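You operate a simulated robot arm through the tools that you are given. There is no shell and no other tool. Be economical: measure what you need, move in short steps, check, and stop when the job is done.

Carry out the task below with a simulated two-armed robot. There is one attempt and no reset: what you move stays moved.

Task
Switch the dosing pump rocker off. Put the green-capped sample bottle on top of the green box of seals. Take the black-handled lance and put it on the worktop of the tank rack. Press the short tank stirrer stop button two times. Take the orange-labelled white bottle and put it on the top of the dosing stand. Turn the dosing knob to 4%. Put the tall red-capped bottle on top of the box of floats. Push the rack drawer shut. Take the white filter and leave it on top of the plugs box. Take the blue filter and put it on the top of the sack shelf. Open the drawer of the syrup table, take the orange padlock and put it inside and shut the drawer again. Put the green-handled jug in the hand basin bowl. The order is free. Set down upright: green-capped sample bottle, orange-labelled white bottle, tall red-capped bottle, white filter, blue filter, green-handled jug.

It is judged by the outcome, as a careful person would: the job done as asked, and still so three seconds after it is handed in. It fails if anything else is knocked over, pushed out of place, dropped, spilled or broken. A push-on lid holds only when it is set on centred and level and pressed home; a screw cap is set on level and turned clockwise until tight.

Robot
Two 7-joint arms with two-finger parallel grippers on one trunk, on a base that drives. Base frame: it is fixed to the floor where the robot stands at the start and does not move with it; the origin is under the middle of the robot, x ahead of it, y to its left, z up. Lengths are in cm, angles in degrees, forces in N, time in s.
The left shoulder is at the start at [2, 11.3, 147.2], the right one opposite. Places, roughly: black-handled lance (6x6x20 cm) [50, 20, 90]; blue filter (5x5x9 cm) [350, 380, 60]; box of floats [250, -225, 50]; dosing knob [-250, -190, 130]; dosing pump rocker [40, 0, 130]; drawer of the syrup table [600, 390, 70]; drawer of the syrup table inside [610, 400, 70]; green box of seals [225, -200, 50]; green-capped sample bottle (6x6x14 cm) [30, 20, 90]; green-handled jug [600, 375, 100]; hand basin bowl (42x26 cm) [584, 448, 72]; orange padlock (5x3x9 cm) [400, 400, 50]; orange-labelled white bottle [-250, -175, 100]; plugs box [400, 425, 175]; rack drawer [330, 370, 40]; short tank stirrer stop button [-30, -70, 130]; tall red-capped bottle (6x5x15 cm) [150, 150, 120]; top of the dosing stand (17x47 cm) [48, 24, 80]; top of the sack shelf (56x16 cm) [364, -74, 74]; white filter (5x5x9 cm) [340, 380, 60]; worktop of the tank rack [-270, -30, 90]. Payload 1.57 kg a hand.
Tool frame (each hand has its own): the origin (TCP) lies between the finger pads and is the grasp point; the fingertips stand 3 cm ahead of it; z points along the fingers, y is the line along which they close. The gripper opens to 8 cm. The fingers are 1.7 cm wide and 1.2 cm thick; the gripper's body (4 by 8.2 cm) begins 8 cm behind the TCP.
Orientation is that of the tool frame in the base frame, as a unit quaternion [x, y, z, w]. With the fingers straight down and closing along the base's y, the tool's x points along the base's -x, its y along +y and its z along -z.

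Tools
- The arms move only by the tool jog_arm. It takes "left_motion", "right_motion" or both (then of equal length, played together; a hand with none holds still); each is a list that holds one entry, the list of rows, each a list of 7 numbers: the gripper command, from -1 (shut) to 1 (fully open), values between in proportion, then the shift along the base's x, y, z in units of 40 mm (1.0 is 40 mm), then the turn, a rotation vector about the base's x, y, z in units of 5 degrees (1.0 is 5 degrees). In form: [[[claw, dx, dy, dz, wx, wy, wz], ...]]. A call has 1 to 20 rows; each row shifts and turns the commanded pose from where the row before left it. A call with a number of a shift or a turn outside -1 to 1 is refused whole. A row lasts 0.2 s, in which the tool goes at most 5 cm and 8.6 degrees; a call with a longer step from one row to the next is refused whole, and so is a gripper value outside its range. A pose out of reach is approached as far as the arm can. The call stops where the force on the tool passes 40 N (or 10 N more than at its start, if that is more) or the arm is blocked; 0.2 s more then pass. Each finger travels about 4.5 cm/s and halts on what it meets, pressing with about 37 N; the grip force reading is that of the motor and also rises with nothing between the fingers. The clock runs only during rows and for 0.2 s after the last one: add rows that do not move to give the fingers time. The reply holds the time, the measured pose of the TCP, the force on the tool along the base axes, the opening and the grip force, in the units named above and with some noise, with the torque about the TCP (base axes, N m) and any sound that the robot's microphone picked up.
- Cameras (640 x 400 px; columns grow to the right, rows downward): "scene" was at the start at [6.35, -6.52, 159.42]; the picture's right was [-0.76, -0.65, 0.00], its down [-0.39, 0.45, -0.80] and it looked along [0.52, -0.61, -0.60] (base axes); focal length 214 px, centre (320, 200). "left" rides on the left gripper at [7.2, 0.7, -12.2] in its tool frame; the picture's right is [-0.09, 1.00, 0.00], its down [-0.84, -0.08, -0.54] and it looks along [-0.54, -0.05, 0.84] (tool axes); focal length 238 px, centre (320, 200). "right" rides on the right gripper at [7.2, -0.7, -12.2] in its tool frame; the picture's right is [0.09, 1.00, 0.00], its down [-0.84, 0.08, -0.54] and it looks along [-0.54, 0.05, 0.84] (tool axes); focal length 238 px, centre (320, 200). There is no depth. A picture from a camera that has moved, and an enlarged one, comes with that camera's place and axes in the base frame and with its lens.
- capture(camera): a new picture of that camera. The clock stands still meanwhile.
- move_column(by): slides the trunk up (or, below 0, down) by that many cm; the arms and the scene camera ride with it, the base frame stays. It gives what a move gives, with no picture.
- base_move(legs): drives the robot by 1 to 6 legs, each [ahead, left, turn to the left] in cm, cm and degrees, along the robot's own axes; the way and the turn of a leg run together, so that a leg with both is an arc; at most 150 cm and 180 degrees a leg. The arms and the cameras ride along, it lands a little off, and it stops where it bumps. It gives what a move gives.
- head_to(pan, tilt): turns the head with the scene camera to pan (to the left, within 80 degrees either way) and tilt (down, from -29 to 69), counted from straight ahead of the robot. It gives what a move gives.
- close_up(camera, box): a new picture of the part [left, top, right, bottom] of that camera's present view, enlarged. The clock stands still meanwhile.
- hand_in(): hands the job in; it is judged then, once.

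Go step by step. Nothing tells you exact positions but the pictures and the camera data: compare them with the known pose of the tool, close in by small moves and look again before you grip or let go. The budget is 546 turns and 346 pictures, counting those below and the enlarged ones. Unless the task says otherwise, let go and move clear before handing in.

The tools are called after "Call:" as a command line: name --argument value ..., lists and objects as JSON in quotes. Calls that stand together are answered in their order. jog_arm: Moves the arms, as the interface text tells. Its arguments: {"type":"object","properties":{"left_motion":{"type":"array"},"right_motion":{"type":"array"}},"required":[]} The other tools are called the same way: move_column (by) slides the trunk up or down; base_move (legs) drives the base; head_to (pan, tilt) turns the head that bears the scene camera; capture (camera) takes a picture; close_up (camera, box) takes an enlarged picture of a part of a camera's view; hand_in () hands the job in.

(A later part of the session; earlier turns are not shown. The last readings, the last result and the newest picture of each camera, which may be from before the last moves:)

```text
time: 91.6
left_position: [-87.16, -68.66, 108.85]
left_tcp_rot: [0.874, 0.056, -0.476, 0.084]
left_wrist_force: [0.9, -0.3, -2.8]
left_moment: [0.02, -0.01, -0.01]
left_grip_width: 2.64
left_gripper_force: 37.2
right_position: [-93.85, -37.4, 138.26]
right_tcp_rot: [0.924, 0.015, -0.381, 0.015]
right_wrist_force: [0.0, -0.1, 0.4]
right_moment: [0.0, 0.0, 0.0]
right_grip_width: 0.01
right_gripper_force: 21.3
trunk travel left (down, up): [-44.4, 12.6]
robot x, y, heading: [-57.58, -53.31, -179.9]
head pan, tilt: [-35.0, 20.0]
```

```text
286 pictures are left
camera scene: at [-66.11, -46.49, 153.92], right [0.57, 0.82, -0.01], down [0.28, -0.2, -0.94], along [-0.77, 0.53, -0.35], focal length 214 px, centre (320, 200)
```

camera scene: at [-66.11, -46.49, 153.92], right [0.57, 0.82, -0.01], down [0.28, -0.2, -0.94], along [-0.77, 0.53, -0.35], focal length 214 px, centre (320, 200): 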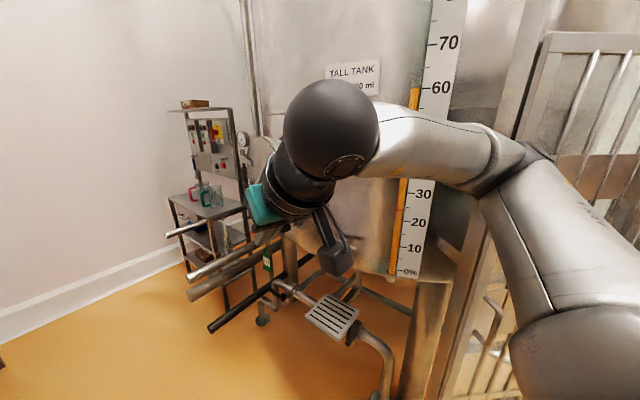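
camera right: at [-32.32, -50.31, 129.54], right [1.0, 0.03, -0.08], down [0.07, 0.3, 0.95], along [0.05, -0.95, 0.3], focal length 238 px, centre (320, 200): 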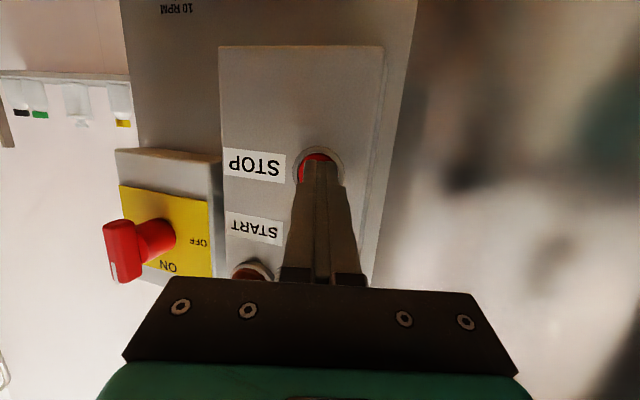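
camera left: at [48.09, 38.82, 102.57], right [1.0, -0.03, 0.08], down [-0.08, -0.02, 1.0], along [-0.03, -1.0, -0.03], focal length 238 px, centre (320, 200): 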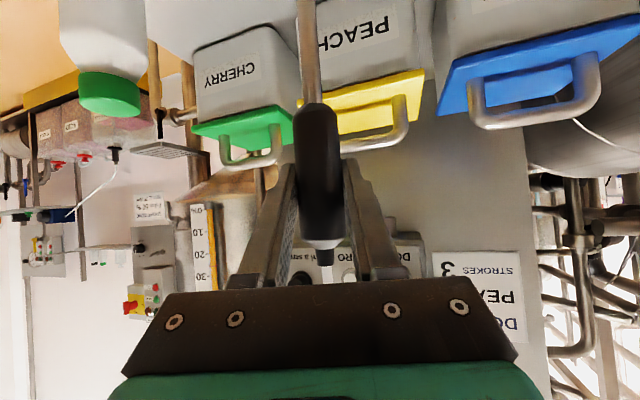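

Something on the left side blocked; I step right a bit and look left.

Call:
base_move --legs '[[0, -4, 0]]'

Call:
head_to --pan 75 --tilt 35

Call:
capture --camera "scene"

```text
time: 92.5
left_position: [-87.58, -65.51, 108.7]
left_tcp_rot: [0.874, 0.055, -0.477, 0.08]
left_wrist_force: [-0.3, 1.2, -4.1]
left_moment: [0.01, -0.01, 0.03]
left_grip_width: 2.64
left_gripper_force: 37.1
right_position: [-94.07, -34.53, 138.23]
right_tcp_rot: [0.925, 0.016, -0.379, 0.012]
right_wrist_force: [0.1, 1.0, 0.1]
right_moment: [0.0, -0.02, 0.06]
right_grip_width: 0.0
right_gripper_force: 21.3
trunk travel left (down, up): [-44.4, 12.6]
robot x, y, heading: [-57.62, -49.06, -179.8]
head pan, tilt: [-35.0, 20.0]
```

```text
time: 94.4
left_position: [-87.55, -65.56, 108.66]
left_tcp_rot: [0.874, 0.056, -0.477, 0.079]
left_wrist_force: [0.6, 0.2, -4.0]
left_moment: [0.04, -0.02, -0.03]
left_grip_width: 2.64
left_gripper_force: 36.9
right_position: [-94.08, -34.73, 138.15]
right_tcp_rot: [0.925, 0.016, -0.379, 0.012]
right_wrist_force: [0.0, -0.2, -0.2]
right_moment: [0.03, 0.01, 0.0]
right_grip_width: 0.0
right_gripper_force: 21.4
trunk travel left (down, up): [-44.4, 12.6]
robot x, y, heading: [-57.39, -49.18, -179.8]
head pan, tilt: [75.0, 35.0]
```

```text
285 pictures are left
camera scene: at [-61.12, -57.77, 151.58], right [-0.97, 0.25, 0.0], down [0.15, 0.55, -0.82], along [-0.21, -0.79, -0.57], focal length 214 px, centre (320, 200)
```

scene: 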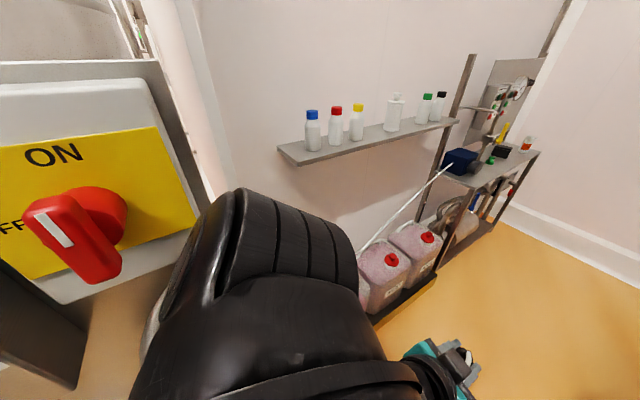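

The shoulder had come right up to the isolator box, which still stands ON. I drive straight ahead, then left into the corridor.

Call:
base_move --legs '[[60, 0, 0], [15, 25, 0]]'

Call:
head_to --pan -25 --tilt 20

Call:
capture --camera "scene"

Call:
head_to --pan 35 --tilt 20

Call:
capture --camera "scene"

```text
time: 99.4
left_position: [-162.75, -90.36, 108.52]
left_tcp_rot: [0.875, 0.05, -0.476, 0.076]
left_wrist_force: [-0.6, -1.1, -3.9]
left_moment: [0.0, -0.04, -0.02]
left_grip_width: 2.63
left_gripper_force: 36.9
right_position: [-168.96, -59.4, 138.32]
right_tcp_rot: [0.926, 0.011, -0.378, 0.008]
right_wrist_force: [0.1, -0.3, -0.4]
right_moment: [0.03, 0.0, 0.01]
right_grip_width: 0.0
right_gripper_force: 21.5
trunk travel left (down, up): [-44.4, 12.6]
robot x, y, heading: [-132.48, -74.32, 179.5]
head pan, tilt: [75.0, 35.0]
```

```text
time: 101.2
left_position: [-162.69, -90.35, 108.7]
left_tcp_rot: [0.874, 0.049, -0.477, 0.075]
left_wrist_force: [0.9, 0.5, -3.8]
left_moment: [0.09, 0.01, 0.0]
left_grip_width: 2.62
left_gripper_force: 37.3
right_position: [-168.99, -59.27, 138.3]
right_tcp_rot: [0.925, 0.011, -0.379, 0.009]
right_wrist_force: [0.0, -0.6, 0.4]
right_moment: [0.01, -0.03, -0.03]
right_grip_width: 0.01
right_gripper_force: 21.2
trunk travel left (down, up): [-44.4, 12.6]
robot x, y, heading: [-132.49, -74.17, 179.8]
head pan, tilt: [-25.0, 20.0]
```

```text
284 pictures are left
camera scene: at [-142.28, -70.32, 153.96], right [0.43, 0.9, 0.0], down [0.31, -0.15, -0.94], along [-0.85, 0.4, -0.34], focal length 214 px, centre (320, 200)
```

scene: 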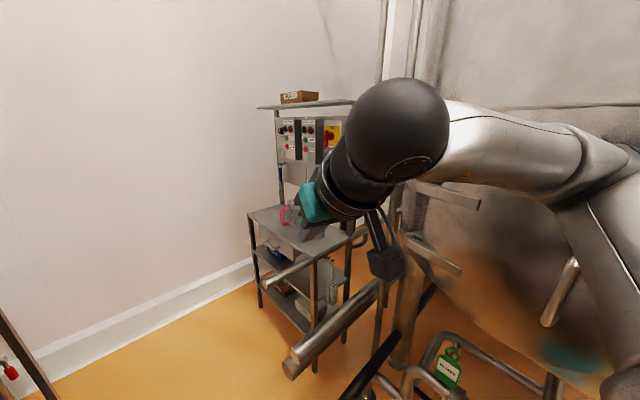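

```text
time: 102.5
left_position: [-162.66, -90.27, 108.63]
left_tcp_rot: [0.874, 0.05, -0.477, 0.076]
left_wrist_force: [-0.4, -0.1, -3.9]
left_moment: [0.04, -0.01, 0.0]
left_grip_width: 2.62
left_gripper_force: 36.9
right_position: [-168.94, -59.38, 138.28]
right_tcp_rot: [0.925, 0.011, -0.379, 0.009]
right_wrist_force: [0.2, -0.1, 0.2]
right_moment: [-0.02, -0.01, 0.03]
right_grip_width: 0.0
right_gripper_force: 21.1
trunk travel left (down, up): [-44.4, 12.6]
robot x, y, heading: [-132.52, -74.35, 179.5]
head pan, tilt: [35.0, 20.0]
```

```text
283 pictures are left
camera scene: at [-141.53, -79.58, 153.96], right [-0.57, 0.82, 0.0], down [0.28, 0.19, -0.94], along [-0.77, -0.53, -0.34], focal length 214 px, centre (320, 200)
```

scene: 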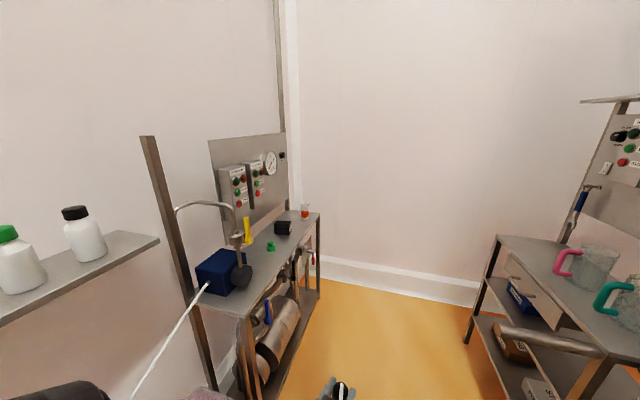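

Both racks are visible. I drive to between them and turn to face the tank rack (heading +90).

Call:
base_move --legs '[[110, 22, 0], [0, 0, -90]]'

Call:
head_to --pan 0 --tilt 35

Call:
capture --camera "scene"

```text
time: 112.0
left_position: [-257.53, -66.31, 108.7]
left_tcp_rot: [0.654, -0.582, -0.392, -0.283]
left_wrist_force: [0.1, 0.0, -3.6]
left_moment: [-0.05, -0.06, 0.01]
left_grip_width: 2.61
left_gripper_force: 37.0
right_position: [-226.5, -60.13, 138.25]
right_tcp_rot: [0.662, -0.647, -0.274, -0.262]
right_wrist_force: [-0.4, -0.3, 0.1]
right_moment: [0.04, 0.01, 0.04]
right_grip_width: 0.0
right_gripper_force: 21.0
trunk travel left (down, up): [-44.4, 12.6]
robot x, y, heading: [-241.65, -96.29, 89.6]
head pan, tilt: [35.0, 20.0]
```

```text
time: 113.0
left_position: [-257.64, -66.27, 108.6]
left_tcp_rot: [0.653, -0.584, -0.39, -0.283]
left_wrist_force: [-1.0, -0.9, -3.8]
left_moment: [-0.01, -0.07, 0.01]
left_grip_width: 2.64
left_gripper_force: 36.6
right_position: [-226.49, -60.07, 138.21]
right_tcp_rot: [0.662, -0.647, -0.274, -0.262]
right_wrist_force: [-0.2, 0.1, 0.3]
right_moment: [-0.04, -0.04, 0.0]
right_grip_width: 0.0
right_gripper_force: 21.2
trunk travel left (down, up): [-44.4, 12.6]
robot x, y, heading: [-241.81, -96.55, 89.3]
head pan, tilt: [0.0, 35.0]
```

```text
282 pictures are left
camera scene: at [-241.93, -86.54, 151.58], right [1.0, -0.01, 0.0], down [0.0, -0.57, -0.82], along [0.01, 0.82, -0.57], focal length 214 px, centre (320, 200)
```

scene: 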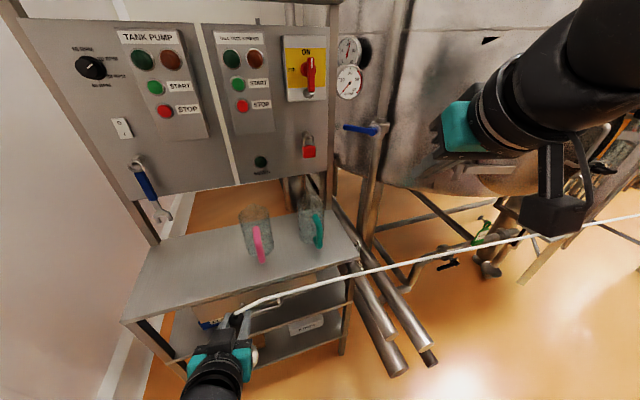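

The rack worktop (z≈88) has a free area at its left around [-285,-35]. I bring the base closer and then turn the left hand tool-down so the lance tilts.

Call:
base_move --legs '[[0, 24, 0], [12, 0, 0]]'

Call:
jog_arm --left_motion '[[[-1, 0, 0, 0.5, 0, 0, 0], [-1, 0, 0, 0.5, -1, 0, 0], [-1, 0, 0, 0.5, -1, 0, 0], [-1, 0, 0, 0.5, -1, 0, 0], [-1, 0, 0, 0, -1, 0, 0], [-1, 0, 0, 0, -1, 0, 0], [-1, 0, 0, 0, -1, 0, 0], [-1, 0, 0.3, 0, -1, 0, 0], [-1, 0, 0.3, 0, -1, 0, 0], [-1, 0, 0.3, 0, -1, 0, 0], [-1, 0, 0, 0, -1, 0, 0], [-1, 0, 0, 0, -1, 0, 0]]]'

Call:
capture --camera "scene"

Call:
capture --camera "left"

```text
time: 115.6
left_position: [-281.91, -54.22, 108.56]
left_tcp_rot: [0.655, -0.581, -0.392, -0.283]
left_wrist_force: [-0.1, 0.6, -3.3]
left_moment: [0.06, -0.04, -0.02]
left_grip_width: 2.65
left_gripper_force: 37.0
right_position: [-250.87, -47.88, 138.21]
right_tcp_rot: [0.664, -0.645, -0.274, -0.261]
right_wrist_force: [0.2, 0.3, 0.4]
right_moment: [0.0, 0.03, 0.01]
right_grip_width: 0.02
right_gripper_force: 21.6
trunk travel left (down, up): [-44.4, 12.6]
robot x, y, heading: [-265.88, -84.6, 89.5]
head pan, tilt: [0.0, 35.0]
```

```text
time: 117.5
left_position: [-286.4, -49.73, 111.34]
left_tcp_rot: [0.693, -0.67, -0.266, 0.007]
left_wrist_force: [-0.3, -0.1, -4.2]
left_moment: [0.29, -0.12, 0.04]
left_grip_width: 2.62
left_gripper_force: 36.9
left hand out of reach, approached as far as the arm can: row 1, 2, 3, 4, 9
right_position: [-250.91, -47.82, 138.24]
right_tcp_rot: [0.664, -0.645, -0.275, -0.26]
right_wrist_force: [-0.3, 0.1, 0.2]
right_moment: [-0.01, -0.02, -0.01]
right_grip_width: 0.01
right_gripper_force: 21.4
trunk travel left (down, up): [-44.4, 12.6]
robot x, y, heading: [-265.66, -84.42, 89.9]
head pan, tilt: [0.0, 35.0]
stopped in row 9 (left hand): the arm was blocked; the commanded pose is now the measured one
```

```text
281 pictures are left
camera scene: at [-266.14, -74.42, 151.57], right [1.0, 0.0, 0.0], down [0.0, -0.57, -0.82], along [0.0, 0.82, -0.57], focal length 214 px, centre (320, 200)
```

scene: 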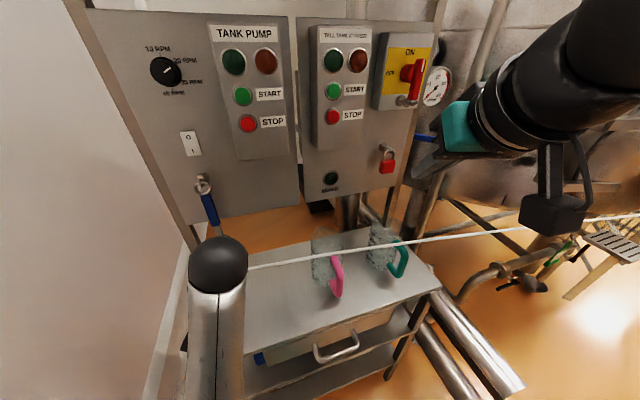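

```text
280 pictures are left
camera left: at [-282.59, -60.79, 119.6], right [-0.92, -0.02, 0.4], down [0.31, 0.6, 0.74], along [-0.25, 0.8, -0.55], focal length 238 px, centre (320, 200)
```

left: 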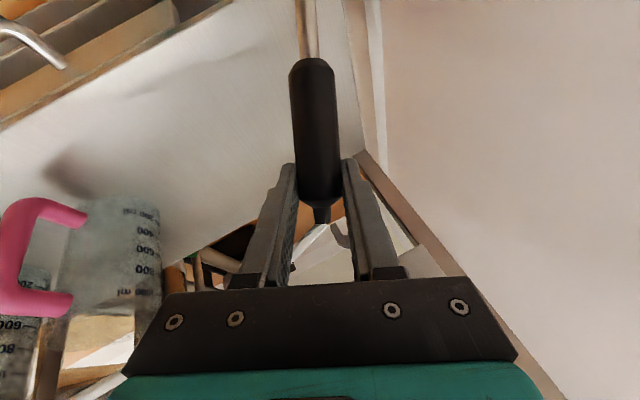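

The arm folded into an awkward spot with a sideways tilt. I straighten it while moving a little to the right and forward.

Call:
jog_arm --left_motion '[[[-1, 0.2, 0.2, 0, 0, -1, 0], [-1, 0.2, 0.2, 0, 0, -1, 0], [-1, 0.2, 0.2, 0, 0, -1, 0], [-1, 0.2, 0.2, 0, 0, -1, 0], [-1, 0.2, 0.2, 0, 0, -0.7, 0], [-1, 0, 0, 0, 0, 0, 0]]]'

Call:
capture --camera "left"

Call:
capture --camera "scene"

```text
time: 118.3
left_position: [-289.73, -47.74, 111.47]
left_tcp_rot: [0.719, -0.657, -0.227, -0.018]
left_wrist_force: [0.2, 0.2, -3.9]
left_moment: [0.28, -0.05, -0.01]
left_grip_width: 2.63
left_gripper_force: 37.3
right_position: [-250.81, -47.96, 138.25]
right_tcp_rot: [0.663, -0.646, -0.275, -0.26]
right_wrist_force: [0.3, 0.6, 0.3]
right_moment: [0.03, -0.03, 0.03]
right_grip_width: 0.03
right_gripper_force: 21.4
trunk travel left (down, up): [-44.4, 12.6]
robot x, y, heading: [-265.59, -84.31, 89.8]
head pan, tilt: [0.0, 35.0]
stopped in row 4 (left hand): the arm was blocked; the commanded pose is now the measured one
```

```text
279 pictures are left
camera left: at [-286.36, -58.59, 120.17], right [-0.95, -0.05, 0.3], down [0.21, 0.62, 0.76], along [-0.23, 0.79, -0.58], focal length 238 px, centre (320, 200)
```

left: 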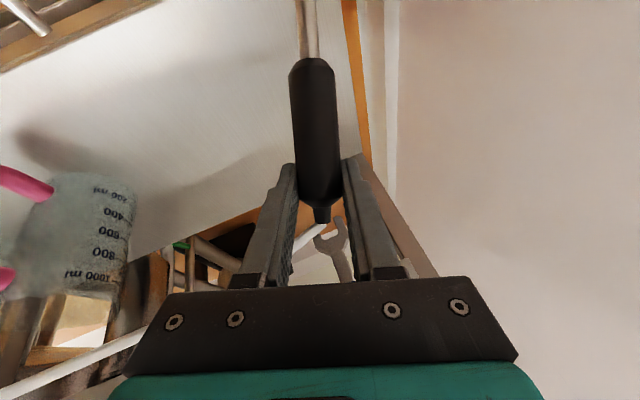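

```text
278 pictures are left
camera scene: at [-266.12, -74.44, 151.57], right [1.0, 0.0, 0.0], down [0.0, -0.57, -0.82], along [0.0, 0.82, -0.57], focal length 214 px, centre (320, 200)
```

scene: 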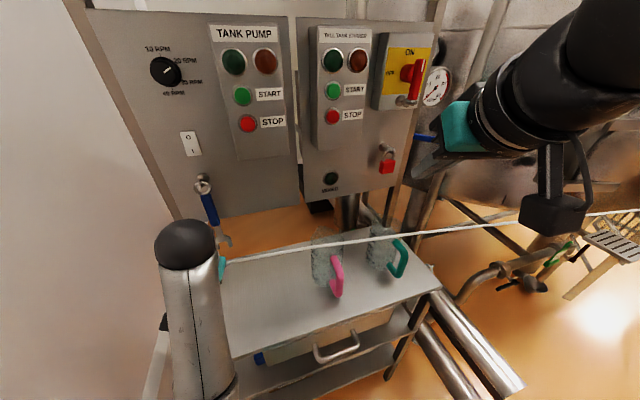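

I try moving forward and up to get out of the folded posture.

Call:
jog_arm --left_motion '[[[-1, 0.3, 0.5, 0.3, 0, 0, 0], [-1, 0.3, 0.5, 0.3, 0, 0, 0], [-1, 0.3, 0.5, 0.3, 0, 0, 0], [-1, 0.3, 0.5, 0.3, 0, 0, 0], [-1, 0.3, 0, 0, 0, 0, 0], [-1, 0.3, 0, 0, 0, 0, 0]]]'

Call:
capture --camera "scene"

```text
time: 119.9
left_position: [-286.51, -39.39, 117.05]
left_tcp_rot: [0.726, -0.637, -0.26, 0.006]
left_wrist_force: [0.1, -0.2, -3.7]
left_moment: [0.28, -0.06, 0.02]
left_grip_width: 2.61
left_gripper_force: 36.7
right_position: [-250.87, -47.81, 138.27]
right_tcp_rot: [0.663, -0.645, -0.275, -0.261]
right_wrist_force: [-0.2, 0.1, -0.1]
right_moment: [-0.02, -0.01, -0.01]
right_grip_width: 0.0
right_gripper_force: 21.2
trunk travel left (down, up): [-44.4, 12.6]
robot x, y, heading: [-265.99, -84.21, 89.9]
head pan, tilt: [0.0, 35.0]
stopped in row 6 (left hand): the arm was blocked; the commanded pose is now the measured one
```

```text
277 pictures are left
camera scene: at [-266.14, -74.48, 151.58], right [1.0, 0.0, 0.0], down [0.0, -0.57, -0.82], along [0.0, 0.82, -0.57], focal length 214 px, centre (320, 200)
```

scene: 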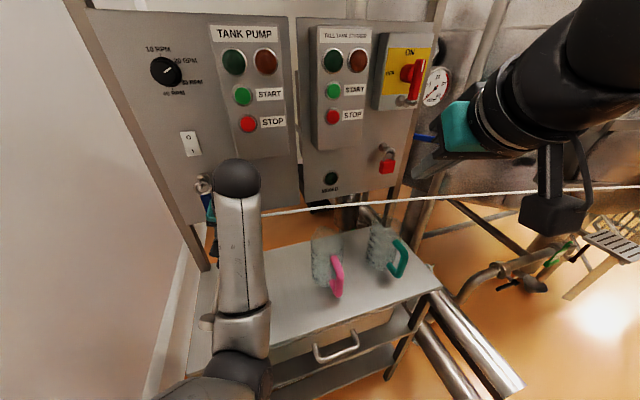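

The lance inclines about 52°. I'll lower with the column so its tip touches the worktop and lets it pivot flat. First move 7 cm further over the worktop.

Call:
jog_arm --left_motion '[[[-1, 0, 0.5, 0, 0, 0, 0], [-1, 0, 0.5, 0, 0, 0, 0], [-1, 0, 0.5, 0, 0, 0, 0], [-1, 0, 0.3, 0, 0, 0, 0], [-1, 0, 0, 0, 0, 0, 0]]]'

Call:
move_column --by -12

Call:
capture --camera "left"

Call:
capture --camera "scene"

```text
time: 121.1
left_position: [-286.24, -32.47, 117.07]
left_tcp_rot: [0.725, -0.638, -0.259, 0.004]
left_wrist_force: [0.8, 0.3, -4.1]
left_moment: [0.32, -0.04, -0.01]
left_grip_width: 2.62
left_gripper_force: 36.7
right_position: [-250.9, -47.99, 138.21]
right_tcp_rot: [0.663, -0.645, -0.275, -0.261]
right_wrist_force: [-0.6, 0.6, 0.5]
right_moment: [-0.03, -0.01, -0.01]
right_grip_width: 0.0
right_gripper_force: 21.3
trunk travel left (down, up): [-44.4, 12.6]
robot x, y, heading: [-265.75, -83.96, 90.0]
head pan, tilt: [0.0, 35.0]
```

```text
time: 122.6
left_position: [-286.17, -32.21, 105.16]
left_tcp_rot: [0.725, -0.637, -0.261, 0.003]
left_wrist_force: [-1.0, 7.3, 16.0]
left_moment: [-0.92, 0.44, -0.22]
left_grip_width: 2.63
left_gripper_force: 37.0
right_position: [-250.81, -47.97, 126.22]
right_tcp_rot: [0.663, -0.646, -0.275, -0.261]
right_wrist_force: [-0.4, -0.1, 1.3]
right_moment: [0.01, 0.05, 0.0]
right_grip_width: 0.0
right_gripper_force: 21.2
trunk travel left (down, up): [-32.4, 24.6]
robot x, y, heading: [-266.07, -84.54, 89.8]
head pan, tilt: [0.0, 35.0]
```

```text
276 pictures are left
camera left: at [-281.7, -43.21, 113.34], right [-0.92, -0.1, 0.37], down [0.24, 0.61, 0.76], along [-0.3, 0.79, -0.54], focal length 238 px, centre (320, 200)
```

left: 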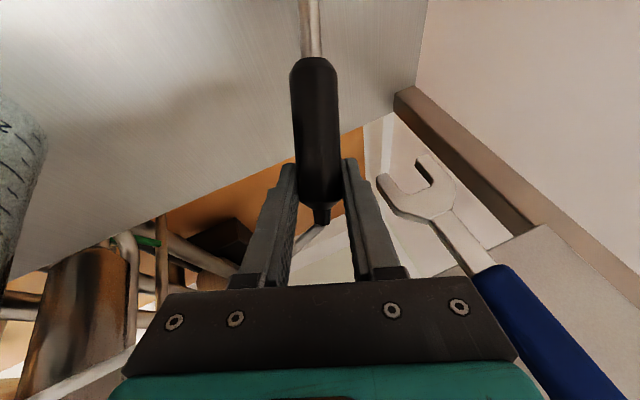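

```text
275 pictures are left
camera scene: at [-266.07, -74.5, 139.6], right [1.0, 0.0, 0.0], down [0.0, -0.57, -0.82], along [0.0, 0.82, -0.57], focal length 214 px, centre (320, 200)
```

scene: 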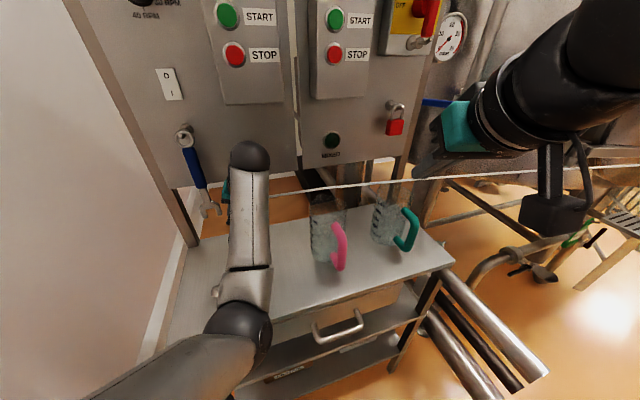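

The tip touches (table ≈ z 91). I lower further in small steps and let the lance pivot.

Call:
move_column --by -3

Call:
capture --camera "left"

```text
time: 123.4
left_position: [-286.17, -32.51, 101.68]
left_tcp_rot: [0.726, -0.638, -0.256, 0.006]
left_wrist_force: [-1.8, 0.6, 0.2]
left_moment: [-0.15, 0.15, -0.21]
left_grip_width: 2.76
left_gripper_force: 36.7
right_position: [-250.81, -47.91, 123.22]
right_tcp_rot: [0.663, -0.645, -0.275, -0.261]
right_wrist_force: [-0.5, 0.3, 0.1]
right_moment: [0.02, 0.02, 0.0]
right_grip_width: 0.0
right_gripper_force: 21.0
trunk travel left (down, up): [-29.4, 27.6]
robot x, y, heading: [-265.68, -83.98, 89.7]
head pan, tilt: [0.0, 35.0]
```

```text
274 pictures are left
camera left: at [-281.74, -43.31, 109.99], right [-0.92, -0.1, 0.37], down [0.23, 0.62, 0.75], along [-0.3, 0.78, -0.55], focal length 238 px, centre (320, 200)
```

left: 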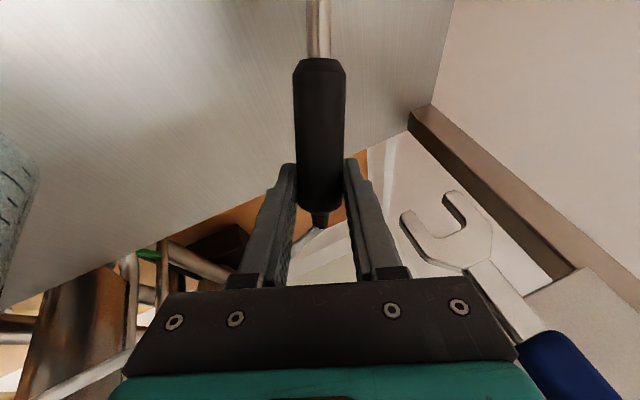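

It pivots well. I continue lowering.

Call:
move_column --by -3

Call:
move_column --by -2

Call:
capture --camera "left"

Call:
capture --camera "scene"

```text
time: 124.1
left_position: [-286.25, -32.59, 98.87]
left_tcp_rot: [0.726, -0.638, -0.256, 0.006]
left_wrist_force: [-1.9, -0.4, -1.5]
left_moment: [0.16, 0.15, -0.34]
left_grip_width: 2.79
left_gripper_force: 36.7
right_position: [-250.78, -47.82, 120.31]
right_tcp_rot: [0.664, -0.645, -0.274, -0.26]
right_wrist_force: [0.6, 0.2, -0.2]
right_moment: [0.0, 0.01, -0.01]
right_grip_width: 0.01
right_gripper_force: 21.4
trunk travel left (down, up): [-26.4, 30.6]
robot x, y, heading: [-265.5, -84.92, 89.9]
head pan, tilt: [0.0, 35.0]
```

```text
time: 124.8
left_position: [-286.2, -32.52, 96.8]
left_tcp_rot: [0.726, -0.638, -0.257, 0.005]
left_wrist_force: [-1.2, 0.7, 0.1]
left_moment: [-0.26, 0.02, -0.21]
left_grip_width: 2.84
left_gripper_force: 36.7
right_position: [-250.8, -47.84, 118.34]
right_tcp_rot: [0.663, -0.646, -0.274, -0.261]
right_wrist_force: [-1.0, -0.6, 0.7]
right_moment: [-0.01, -0.01, -0.02]
right_grip_width: 0.0
right_gripper_force: 21.5
trunk travel left (down, up): [-24.4, 32.6]
robot x, y, heading: [-265.61, -84.4, 89.7]
head pan, tilt: [0.0, 35.0]
```

```text
273 pictures are left
camera left: at [-281.72, -43.27, 105.08], right [-0.92, -0.1, 0.37], down [0.23, 0.62, 0.75], along [-0.3, 0.78, -0.55], focal length 238 px, centre (320, 200)
```

left: 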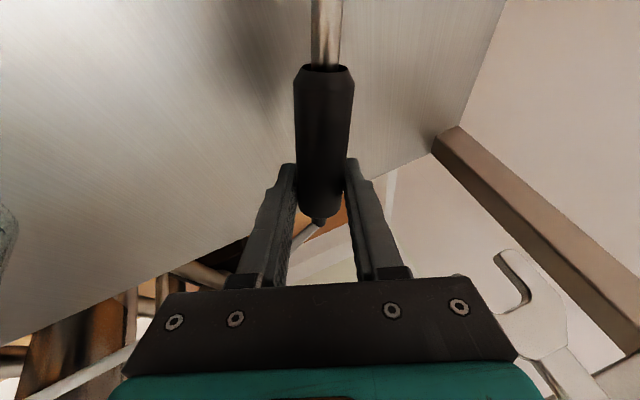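

```text
272 pictures are left
camera scene: at [-266.11, -74.49, 131.57], right [1.0, 0.0, 0.0], down [0.0, -0.57, -0.82], along [0.0, 0.82, -0.57], focal length 214 px, centre (320, 200)
```

scene: 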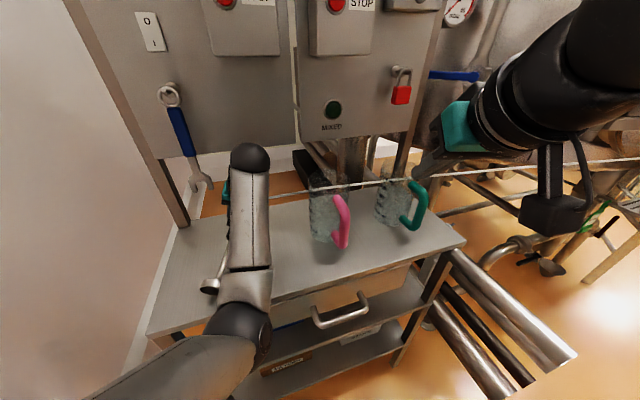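

The tip rests about 3–4 cm inside the front edge. I shift the hand 3 cm back (+y) and lower 2 more.

Call:
jog_arm --left_motion '[[[-1, 0.1, 0.4, -0.1, 0, 0, 0], [-1, 0.1, 0.4, -0.1, 0, 0, 0], [-1, 0, 0, 0, 0, 0, 0]]]'

Call:
move_column --by -1.5

Call:
capture --camera "scene"

Call:
capture --camera "left"

```text
time: 125.6
left_position: [-285.39, -29.41, 96.16]
left_tcp_rot: [0.726, -0.637, -0.259, 0.004]
left_wrist_force: [-1.4, -2.6, 4.0]
left_moment: [-1.08, 0.01, -0.23]
left_grip_width: 2.78
left_gripper_force: 36.8
right_position: [-250.8, -47.96, 118.28]
right_tcp_rot: [0.664, -0.645, -0.275, -0.261]
right_wrist_force: [0.1, -0.2, -0.2]
right_moment: [0.02, 0.01, -0.01]
right_grip_width: 0.0
right_gripper_force: 21.1
trunk travel left (down, up): [-24.4, 32.6]
robot x, y, heading: [-265.72, -84.39, 89.6]
head pan, tilt: [0.0, 35.0]
```

```text
time: 126.2
left_position: [-285.39, -29.31, 94.59]
left_tcp_rot: [0.726, -0.637, -0.258, 0.004]
left_wrist_force: [-1.6, -0.1, 2.1]
left_moment: [-0.36, 0.01, -0.28]
left_grip_width: 2.82
left_gripper_force: 37.5
right_position: [-250.79, -47.91, 116.69]
right_tcp_rot: [0.663, -0.645, -0.275, -0.26]
right_wrist_force: [-0.4, -0.5, 0.0]
right_moment: [0.0, -0.01, 0.0]
right_grip_width: 0.0
right_gripper_force: 20.8
trunk travel left (down, up): [-22.9, 34.1]
robot x, y, heading: [-265.51, -84.39, 89.9]
head pan, tilt: [0.0, 35.0]
```

```text
271 pictures are left
camera scene: at [-266.11, -74.49, 130.07], right [1.0, 0.0, 0.0], down [0.0, -0.57, -0.82], along [0.0, 0.82, -0.57], focal length 214 px, centre (320, 200)
```

scene: 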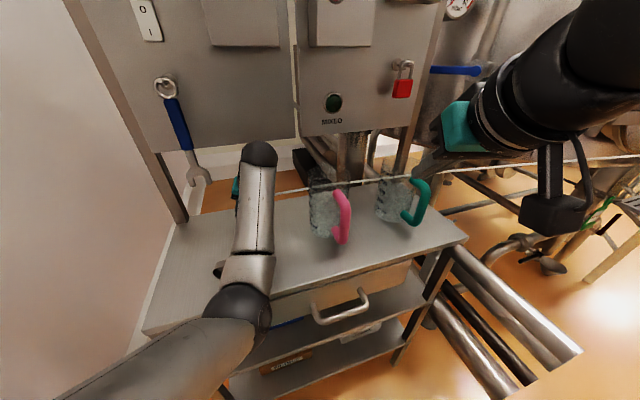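

```text
270 pictures are left
camera left: at [-280.91, -40.13, 102.82], right [-0.92, -0.1, 0.37], down [0.23, 0.62, 0.75], along [-0.3, 0.78, -0.55], focal length 238 px, centre (320, 200)
```

left: 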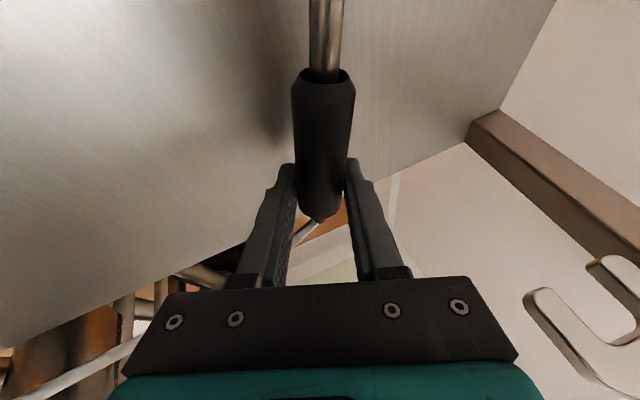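

The lance lies nearly flat and fully over the worktop. I lower 1 cm more and release.

Call:
move_column --by -1

Call:
jog_arm --left_motion '[[[-0.3, 0, 0, 0, 0, 0, 0], [-0.1, 0, 0, 0, 0, 0, 0], [0.1, 0, 0, 0, 0, 0, 0], [0.3, 0, 0, 0, 0, 0, 0], [0.3, 0, 0, 0, 0, 0, 0]]]'

Call:
capture --camera "left"

```text
time: 126.8
left_position: [-285.48, -29.21, 93.7]
left_tcp_rot: [0.725, -0.638, -0.259, 0.003]
left_wrist_force: [-1.9, 1.6, 6.1]
left_moment: [-0.47, -0.04, -0.27]
left_grip_width: 2.83
left_gripper_force: 37.0
right_position: [-250.88, -48.02, 115.72]
right_tcp_rot: [0.664, -0.645, -0.275, -0.26]
right_wrist_force: [0.6, 0.1, 0.5]
right_moment: [0.02, 0.02, 0.01]
right_grip_width: 0.0
right_gripper_force: 21.0
trunk travel left (down, up): [-21.9, 35.1]
robot x, y, heading: [-265.81, -84.51, 89.9]
head pan, tilt: [0.0, 35.0]
```

```text
time: 128.0
left_position: [-285.6, -29.33, 93.86]
left_tcp_rot: [0.726, -0.636, -0.261, 0.004]
left_wrist_force: [-12.3, -0.7, 14.1]
left_moment: [0.08, 0.26, 0.1]
left_grip_width: 3.73
left_gripper_force: 0.1
right_position: [-250.88, -47.99, 115.9]
right_tcp_rot: [0.664, -0.644, -0.276, -0.261]
right_wrist_force: [-0.8, -0.2, 0.7]
right_moment: [0.01, -0.02, 0.0]
right_grip_width: 0.0
right_gripper_force: 21.3
trunk travel left (down, up): [-21.9, 35.1]
robot x, y, heading: [-265.61, -84.47, 90.0]
head pan, tilt: [0.0, 35.0]
```

```text
269 pictures are left
camera left: at [-281.09, -40.22, 102.01], right [-0.92, -0.11, 0.37], down [0.23, 0.61, 0.75], along [-0.31, 0.78, -0.54], focal length 238 px, centre (320, 200)
```

left: 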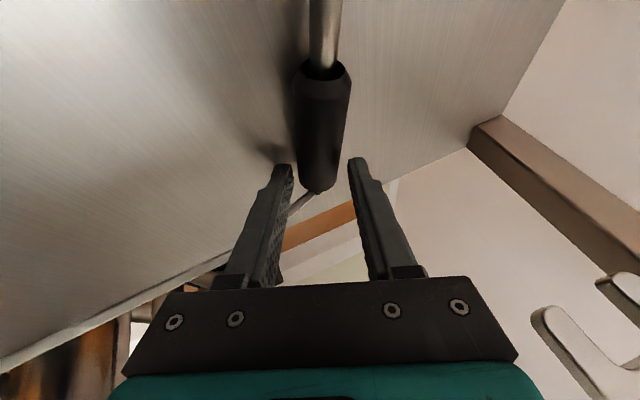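

Lance lies on the worktop. I retreat along the tool axis and check.

Call:
jog_arm --left_motion '[[[0.3, 0.1, -0.08, 0.25, 0, 0, 0], [0.3, 0.2, -0.16, 0.45, 0, 0, 0], [0.3, 0.2, -0.16, 0.45, 0, 0, 0], [0.3, 0.2, -0.16, 0.45, 0, 0, 0], [0.3, 0.2, -0.16, 0.45, 0, 0, 0]]]'

Call:
move_column --by 15

Call:
capture --camera "left"

Call:
capture --camera "scene"

```text
time: 129.2
left_position: [-281.67, -32.19, 102.02]
left_tcp_rot: [0.725, -0.638, -0.258, 0.004]
left_wrist_force: [0.2, 0.6, -0.1]
left_moment: [0.02, 0.03, 0.0]
left_grip_width: 5.2
left_gripper_force: 0.0
right_position: [-250.81, -47.97, 115.79]
right_tcp_rot: [0.664, -0.645, -0.274, -0.26]
right_wrist_force: [0.9, 0.6, 0.1]
right_moment: [0.02, 0.04, -0.02]
right_grip_width: 0.0
right_gripper_force: 21.8
trunk travel left (down, up): [-21.9, 35.1]
robot x, y, heading: [-265.78, -84.84, 89.6]
head pan, tilt: [0.0, 35.0]
```

```text
time: 130.9
left_position: [-281.8, -32.07, 116.98]
left_tcp_rot: [0.726, -0.638, -0.258, 0.005]
left_wrist_force: [-0.7, -0.1, 0.0]
left_moment: [0.0, 0.03, -0.03]
left_grip_width: 5.23
left_gripper_force: 0.0
right_position: [-250.85, -47.9, 130.69]
right_tcp_rot: [0.663, -0.645, -0.275, -0.261]
right_wrist_force: [0.3, 0.1, -0.3]
right_moment: [0.0, 0.02, 0.01]
right_grip_width: 0.01
right_gripper_force: 21.6
trunk travel left (down, up): [-36.9, 20.1]
robot x, y, heading: [-265.78, -84.78, 89.8]
head pan, tilt: [0.0, 35.0]
```

```text
268 pictures are left
camera left: at [-277.37, -42.89, 125.17], right [-0.92, -0.1, 0.37], down [0.23, 0.62, 0.75], along [-0.3, 0.78, -0.55], focal length 238 px, centre (320, 200)
```

left: 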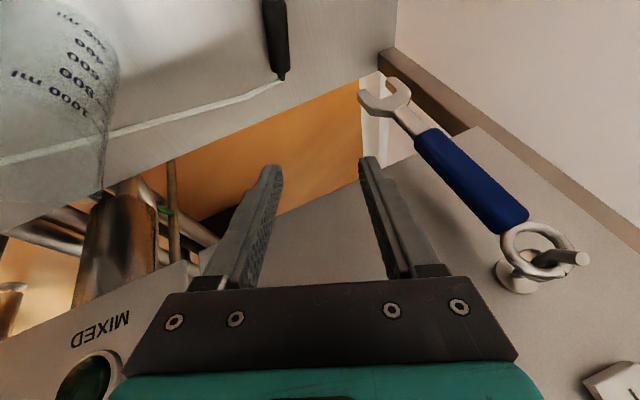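

```text
267 pictures are left
camera scene: at [-266.09, -74.48, 144.07], right [1.0, 0.0, 0.0], down [0.0, -0.57, -0.82], along [0.0, 0.82, -0.57], focal length 214 px, centre (320, 200)
```

scene: 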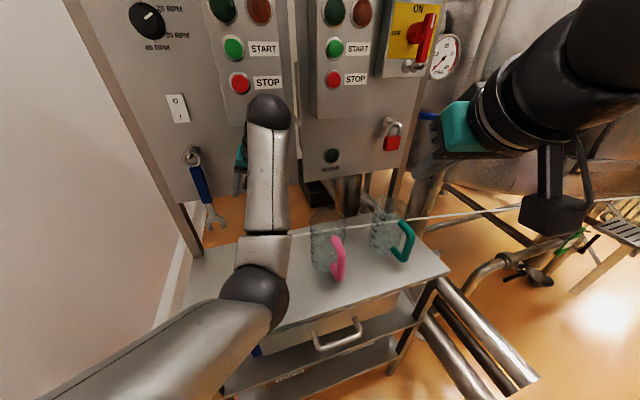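

The lance is placed. I retract the left hand and raise the trunk before backing off and turning to the dosing rack.

Call:
jog_arm --left_motion '[[[0.3, 0.2, -0.4, 0.5, 0, 0, 0], [0.3, 0.2, -0.5, 0.5, 0, 0, 0], [0.3, 0.2, -0.5, 0.5, 0, 0, 0], [0.3, 0.2, -0.5, 0.5, 0, 0, 0], [0.3, 0.2, -0.5, 0.5, 0, 0, 0], [0.3, 0.2, -0.5, 0.5, 0, 0, 0], [0.3, 0.2, -0.5, 0.5, 0, 0, 0]]]'

Call:
move_column --by 12

Call:
capture --camera "scene"

```text
time: 132.6
left_position: [-282.6, -32.89, 120.46]
left_tcp_rot: [0.726, -0.638, -0.259, 0.005]
left_wrist_force: [0.9, 0.1, 1.2]
left_moment: [0.0, 0.01, 0.04]
left_grip_width: 5.19
left_gripper_force: 0.0
left hand out of reach, approached as far as the arm can: row 1, 2, 3, 4, 5, 6, 7
right_position: [-250.77, -48.03, 130.8]
right_tcp_rot: [0.664, -0.645, -0.275, -0.261]
right_wrist_force: [-0.3, -0.5, 1.1]
right_moment: [0.0, -0.03, 0.01]
right_grip_width: 0.0
right_gripper_force: 21.3
trunk travel left (down, up): [-36.9, 20.1]
robot x, y, heading: [-265.45, -84.03, 89.8]
head pan, tilt: [0.0, 35.0]
```

```text
time: 134.1
left_position: [-282.63, -32.77, 132.34]
left_tcp_rot: [0.726, -0.637, -0.259, 0.004]
left_wrist_force: [-0.5, -0.3, 0.7]
left_moment: [0.0, 0.0, 0.01]
left_grip_width: 5.2
left_gripper_force: 0.0
right_position: [-250.79, -47.92, 142.75]
right_tcp_rot: [0.664, -0.645, -0.275, -0.26]
right_wrist_force: [-0.3, -0.4, -0.3]
right_moment: [-0.02, 0.01, 0.03]
right_grip_width: 0.0
right_gripper_force: 21.4
trunk travel left (down, up): [-48.9, 8.1]
robot x, y, heading: [-265.66, -84.31, 90.0]
head pan, tilt: [0.0, 35.0]
```

```text
266 pictures are left
camera scene: at [-266.09, -74.48, 156.07], right [1.0, 0.0, 0.0], down [0.0, -0.57, -0.82], along [0.0, 0.82, -0.57], focal length 214 px, centre (320, 200)
```

scene: 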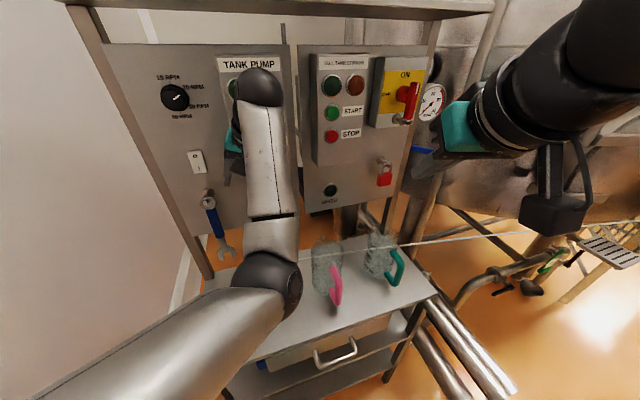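

The left arm is in an elbow-low posture. I back the base off first, then rotate the hand forward to unfold.

Call:
base_move --legs '[[-22, 0, 0]]'

Call:
jog_arm --left_motion '[[[0.3, 0, 0, 0, 1, 0, 0], [0.3, 0, 0, 0, 1, 0, 0], [0.3, 0, 0, 0, 1, 0, 0], [0.3, 0, 0, 0, 1, 0, 0], [0.3, 0, 0, 0, 1, 0, 0], [0.3, 0, 0, 0, 1, 0, 0], [0.3, 0, 0, 0, 1, 0, 0], [0.3, 0, 0, 0, 1, 0, 0]]]'

Call:
capture --camera "scene"

```text
time: 135.7
left_position: [-282.75, -54.39, 132.51]
left_tcp_rot: [0.726, -0.637, -0.258, 0.005]
left_wrist_force: [-0.5, -0.8, 0.0]
left_moment: [0.0, 0.02, 0.02]
left_grip_width: 5.22
left_gripper_force: 0.0
right_position: [-250.89, -69.48, 142.84]
right_tcp_rot: [0.664, -0.645, -0.276, -0.26]
right_wrist_force: [0.1, -1.1, 0.2]
right_moment: [0.0, 0.02, -0.02]
right_grip_width: 0.0
right_gripper_force: 20.7
trunk travel left (down, up): [-48.9, 8.1]
robot x, y, heading: [-265.5, -105.93, 89.5]
head pan, tilt: [0.0, 35.0]
```

```text
time: 136.9
left_position: [-284.12, -53.19, 141.18]
left_tcp_rot: [0.705, -0.53, -0.431, -0.191]
left_wrist_force: [0.4, -0.4, -0.7]
left_moment: [-0.02, 0.0, -0.01]
left_grip_width: 5.21
left_gripper_force: 0.0
right_position: [-250.87, -69.49, 142.69]
right_tcp_rot: [0.664, -0.645, -0.274, -0.261]
right_wrist_force: [0.1, -0.7, -0.2]
right_moment: [0.01, 0.0, -0.02]
right_grip_width: 0.0
right_gripper_force: 21.3
trunk travel left (down, up): [-48.9, 8.1]
robot x, y, heading: [-265.96, -106.31, 89.8]
head pan, tilt: [0.0, 35.0]
stopped in row 5 (left hand): the arm was blocked; the commanded pose is now the measured one
```

```text
265 pictures are left
camera scene: at [-266.18, -95.98, 156.08], right [1.0, 0.0, 0.0], down [0.0, -0.57, -0.82], along [0.0, 0.82, -0.57], focal length 214 px, centre (320, 200)
```

scene: 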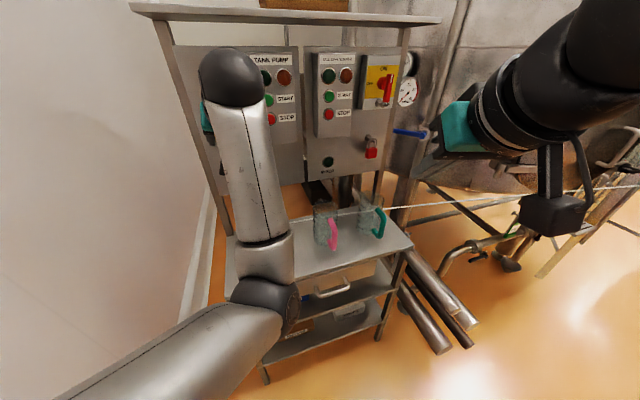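

I rotate the hand's yaw back to straight ahead while shifting right, to return to the earlier good posture.

Call:
jog_arm --left_motion '[[[0.3, 0.3, 0, 0, 0, 0, -1], [0.3, 0.3, 0, 0, 0, 0, -1], [0.3, 0.3, 0, 0, 0, 0, -1], [0.3, 0.3, 0, 0, 0, 0, -1], [0.3, 0.3, 0, 0, 0, 0, -1], [0.3, 0.3, 0, 0, 0, 0, -1], [0.3, 0, 0, 0, 0, 0, 0]]]'

Call:
capture --camera "scene"

```text
time: 138.5
left_position: [-277.27, -53.21, 141.6]
left_tcp_rot: [-0.542, 0.692, 0.375, 0.294]
left_wrist_force: [-1.4, 0.2, 0.0]
left_moment: [0.0, 0.02, -0.02]
left_grip_width: 5.18
left_gripper_force: 0.0
right_position: [-250.9, -69.44, 142.69]
right_tcp_rot: [0.664, -0.645, -0.275, -0.26]
right_wrist_force: [-0.1, -0.1, 0.3]
right_moment: [0.03, 0.01, 0.0]
right_grip_width: 0.0
right_gripper_force: 20.8
trunk travel left (down, up): [-48.9, 8.1]
robot x, y, heading: [-265.93, -105.44, 89.6]
head pan, tilt: [0.0, 35.0]
```

```text
264 pictures are left
camera scene: at [-266.15, -95.99, 156.08], right [1.0, 0.0, 0.0], down [0.0, -0.57, -0.82], along [0.0, 0.82, -0.57], focal length 214 px, centre (320, 200)
```

scene: 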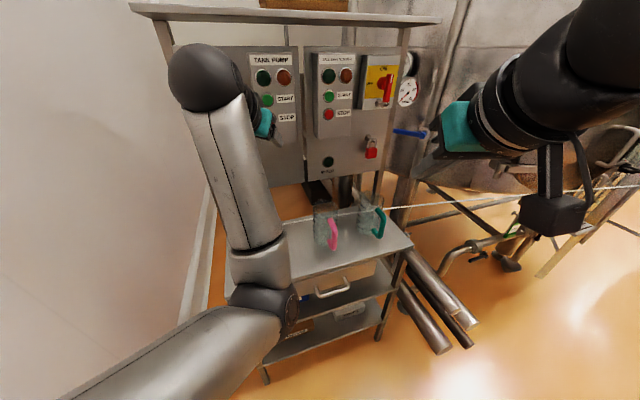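

It moves freely now. I retract toward the body.

Call:
jog_arm --left_motion '[[[0.3, 0, -0.4, 0.2, 0, 0, 0], [0.3, 0, -0.4, 0.2, 0, 0, 0], [0.3, 0, -0.4, 0.2, 0, 0, 0], [0.3, 0, -0.4, 0.2, 0, 0, 0], [0.3, 0, -0.4, 0.2, 0, 0, 0], [0.3, 0, -0.4, 0.2, 0, 0, 0], [0.3, 0, -0.4, 0.2, 0, 0, 0], [0.3, 0, -0.4, 0.2, 0, 0, 0]]]'

Call:
jog_arm --left_motion '[[[0.3, 0, 0, 0, -1, 0, 0], [0.3, 0, 0, 0, -1, 0, 0], [0.3, 0, 0, 0, -1, 0, 0], [0.3, 0, 0, 0, -1, 0, 0], [0.3, 0, 0, 0, -1, 0, 0], [0.3, 0, 0, 0, -1, 0, 0], [0.3, 0, 0, 0, -1, 0, 0], [0.3, 0, 0, 0, -1, 0, 0]]]'

Call:
capture --camera "scene"

```text
time: 140.3
left_position: [-277.23, -57.66, 143.72]
left_tcp_rot: [-0.543, 0.689, 0.379, 0.296]
left_wrist_force: [0.0, 0.0, 0.3]
left_moment: [-0.01, 0.01, -0.02]
left_grip_width: 5.18
left_gripper_force: 0.1
left hand out of reach, approached as far as the arm can: row 3, 4, 5, 6, 7, 8
right_position: [-250.89, -69.23, 142.78]
right_tcp_rot: [0.663, -0.645, -0.275, -0.261]
right_wrist_force: [-0.3, 0.5, 0.1]
right_moment: [0.01, 0.0, 0.01]
right_grip_width: 0.0
right_gripper_force: 20.8
trunk travel left (down, up): [-48.9, 8.1]
robot x, y, heading: [-265.88, -105.84, 89.8]
head pan, tilt: [0.0, 35.0]
```

```text
time: 142.1
left_position: [-276.41, -49.12, 138.62]
left_tcp_rot: [-0.611, 0.78, 0.101, 0.092]
left_wrist_force: [0.4, 0.5, 0.0]
left_moment: [0.04, 0.01, -0.02]
left_grip_width: 5.21
left_gripper_force: 0.1
left hand out of reach, approached as far as the arm can: row 1, 2, 3, 4, 5, 6, 7
right_position: [-250.9, -69.44, 142.82]
right_tcp_rot: [0.664, -0.645, -0.274, -0.261]
right_wrist_force: [0.2, 0.2, 0.1]
right_moment: [-0.03, -0.02, -0.02]
right_grip_width: 0.01
right_gripper_force: 21.3
trunk travel left (down, up): [-48.9, 8.1]
robot x, y, heading: [-265.81, -106.02, 90.0]
head pan, tilt: [0.0, 35.0]
```

```text
263 pictures are left
camera scene: at [-266.16, -95.98, 156.08], right [1.0, 0.0, 0.0], down [0.0, -0.57, -0.82], along [0.0, 0.82, -0.57], focal length 214 px, centre (320, 200)
```

scene: 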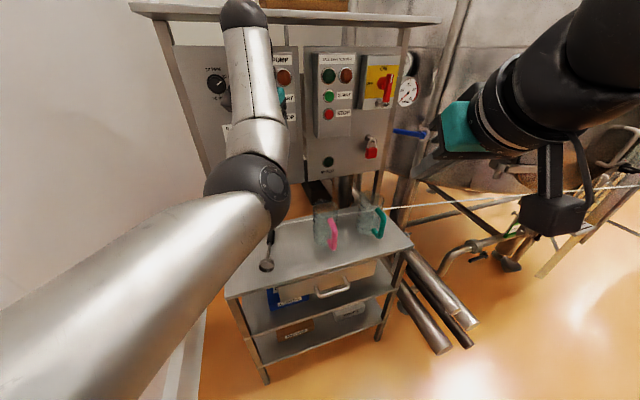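

Call:
jog_arm --left_motion '[[[0.3, 0, -0.5, 0.1, 0, 0, 0], [0.3, 0, -0.5, 0.1, 0, 0, 0], [0.3, 0, -0.5, 0.1, 0, 0, 0], [0.3, 0, -0.5, 0.1, 0, 0, 0], [0.3, 0, -0.5, 0.1, 0, 0, 0], [0.3, 0, -0.5, 0.1, 0, 0, 0], [0.3, 0, -0.5, 0.1, 0, 0, 0], [0.3, 0, -0.5, 0.1, 0, 0, 0], [0.3, 0, -0.5, 0, 0, 0, 0], [0.3, 0, -0.5, 0, 0, 0, 0], [0.3, 0, 0, 0, 0, 0, 0]]]'

Call:
capture --camera "scene"

```text
time: 144.5
left_position: [-278.93, -49.59, 141.37]
left_tcp_rot: [-0.611, 0.779, 0.102, 0.092]
left_wrist_force: [0.0, 0.4, 0.6]
left_moment: [-0.05, -0.01, -0.01]
left_grip_width: 5.2
left_gripper_force: 0.1
left hand out of reach, approached as far as the arm can: row 1, 2, 3, 4, 5, 6, 7, 8, 9, 10
right_position: [-250.87, -69.4, 142.75]
right_tcp_rot: [0.663, -0.645, -0.275, -0.261]
right_wrist_force: [0.1, -0.5, 0.2]
right_moment: [0.02, -0.02, 0.03]
right_grip_width: 0.0
right_gripper_force: 21.2
trunk travel left (down, up): [-48.9, 8.1]
robot x, y, heading: [-265.85, -105.63, 89.8]
head pan, tilt: [0.0, 35.0]
```

```text
262 pictures are left
camera scene: at [-266.15, -95.98, 156.08], right [1.0, 0.0, 0.0], down [0.0, -0.57, -0.82], along [0.0, 0.82, -0.57], focal length 214 px, centre (320, 200)
```

scene: 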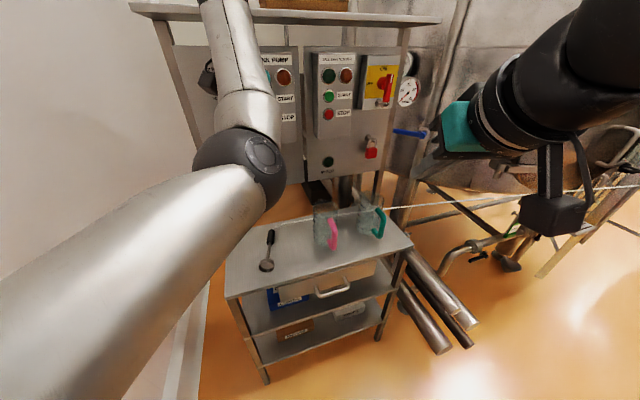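

The lance is clearly lying on the worktop. The elbow is rising; I continue retracting with upward motion.

Call:
jog_arm --left_motion '[[[0.3, -0.2, -0.2, 0.5, 0, 0, 0], [0.3, -0.2, -0.2, 0.5, 0, 0, 0], [0.3, -0.2, -0.2, 0.5, 0, 0, 0], [0.3, -0.2, -0.2, 0.5, 0, 0, 0], [0.3, -0.2, -0.3, 0.5, 0, 0, 0], [0.3, -0.2, -0.3, 0.5, 0, 0, 0], [0.3, 0, -0.5, 0, 0, 0, 0], [0.3, 0, -0.5, 0, 0, 0, 0], [0.3, 0, -0.5, 0, 0, 0, 0], [0.3, 0, -0.5, 0, 0, 0, 0], [0.3, 0, 0, 0, 0, 0, 0], [0.3, 0, 0, 0, 0, 0, 0]]]'

Call:
capture --camera "scene"

```text
time: 147.1
left_position: [-283.75, -54.76, 153.25]
left_tcp_rot: [-0.611, 0.78, 0.102, 0.093]
left_wrist_force: [0.1, 0.6, 0.3]
left_moment: [0.04, 0.01, 0.04]
left_grip_width: 5.2
left_gripper_force: 0.0
left hand out of reach, approached as far as the arm can: row 1, 7, 8, 9, 10
right_position: [-250.9, -69.31, 142.79]
right_tcp_rot: [0.663, -0.646, -0.275, -0.261]
right_wrist_force: [0.7, 0.5, 0.0]
right_moment: [-0.01, 0.01, 0.0]
right_grip_width: 0.0
right_gripper_force: 21.5
trunk travel left (down, up): [-48.9, 8.1]
robot x, y, heading: [-265.84, -106.17, 89.8]
head pan, tilt: [0.0, 35.0]
```

```text
261 pictures are left
camera scene: at [-266.15, -95.98, 156.08], right [1.0, 0.0, 0.0], down [0.0, -0.57, -0.82], along [0.0, 0.82, -0.57], focal length 214 px, centre (320, 200)
```

scene: 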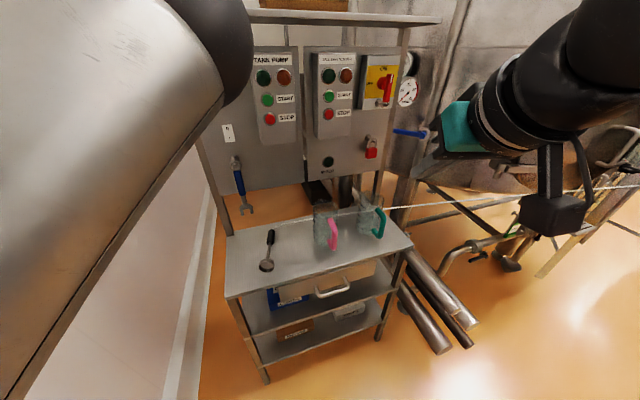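

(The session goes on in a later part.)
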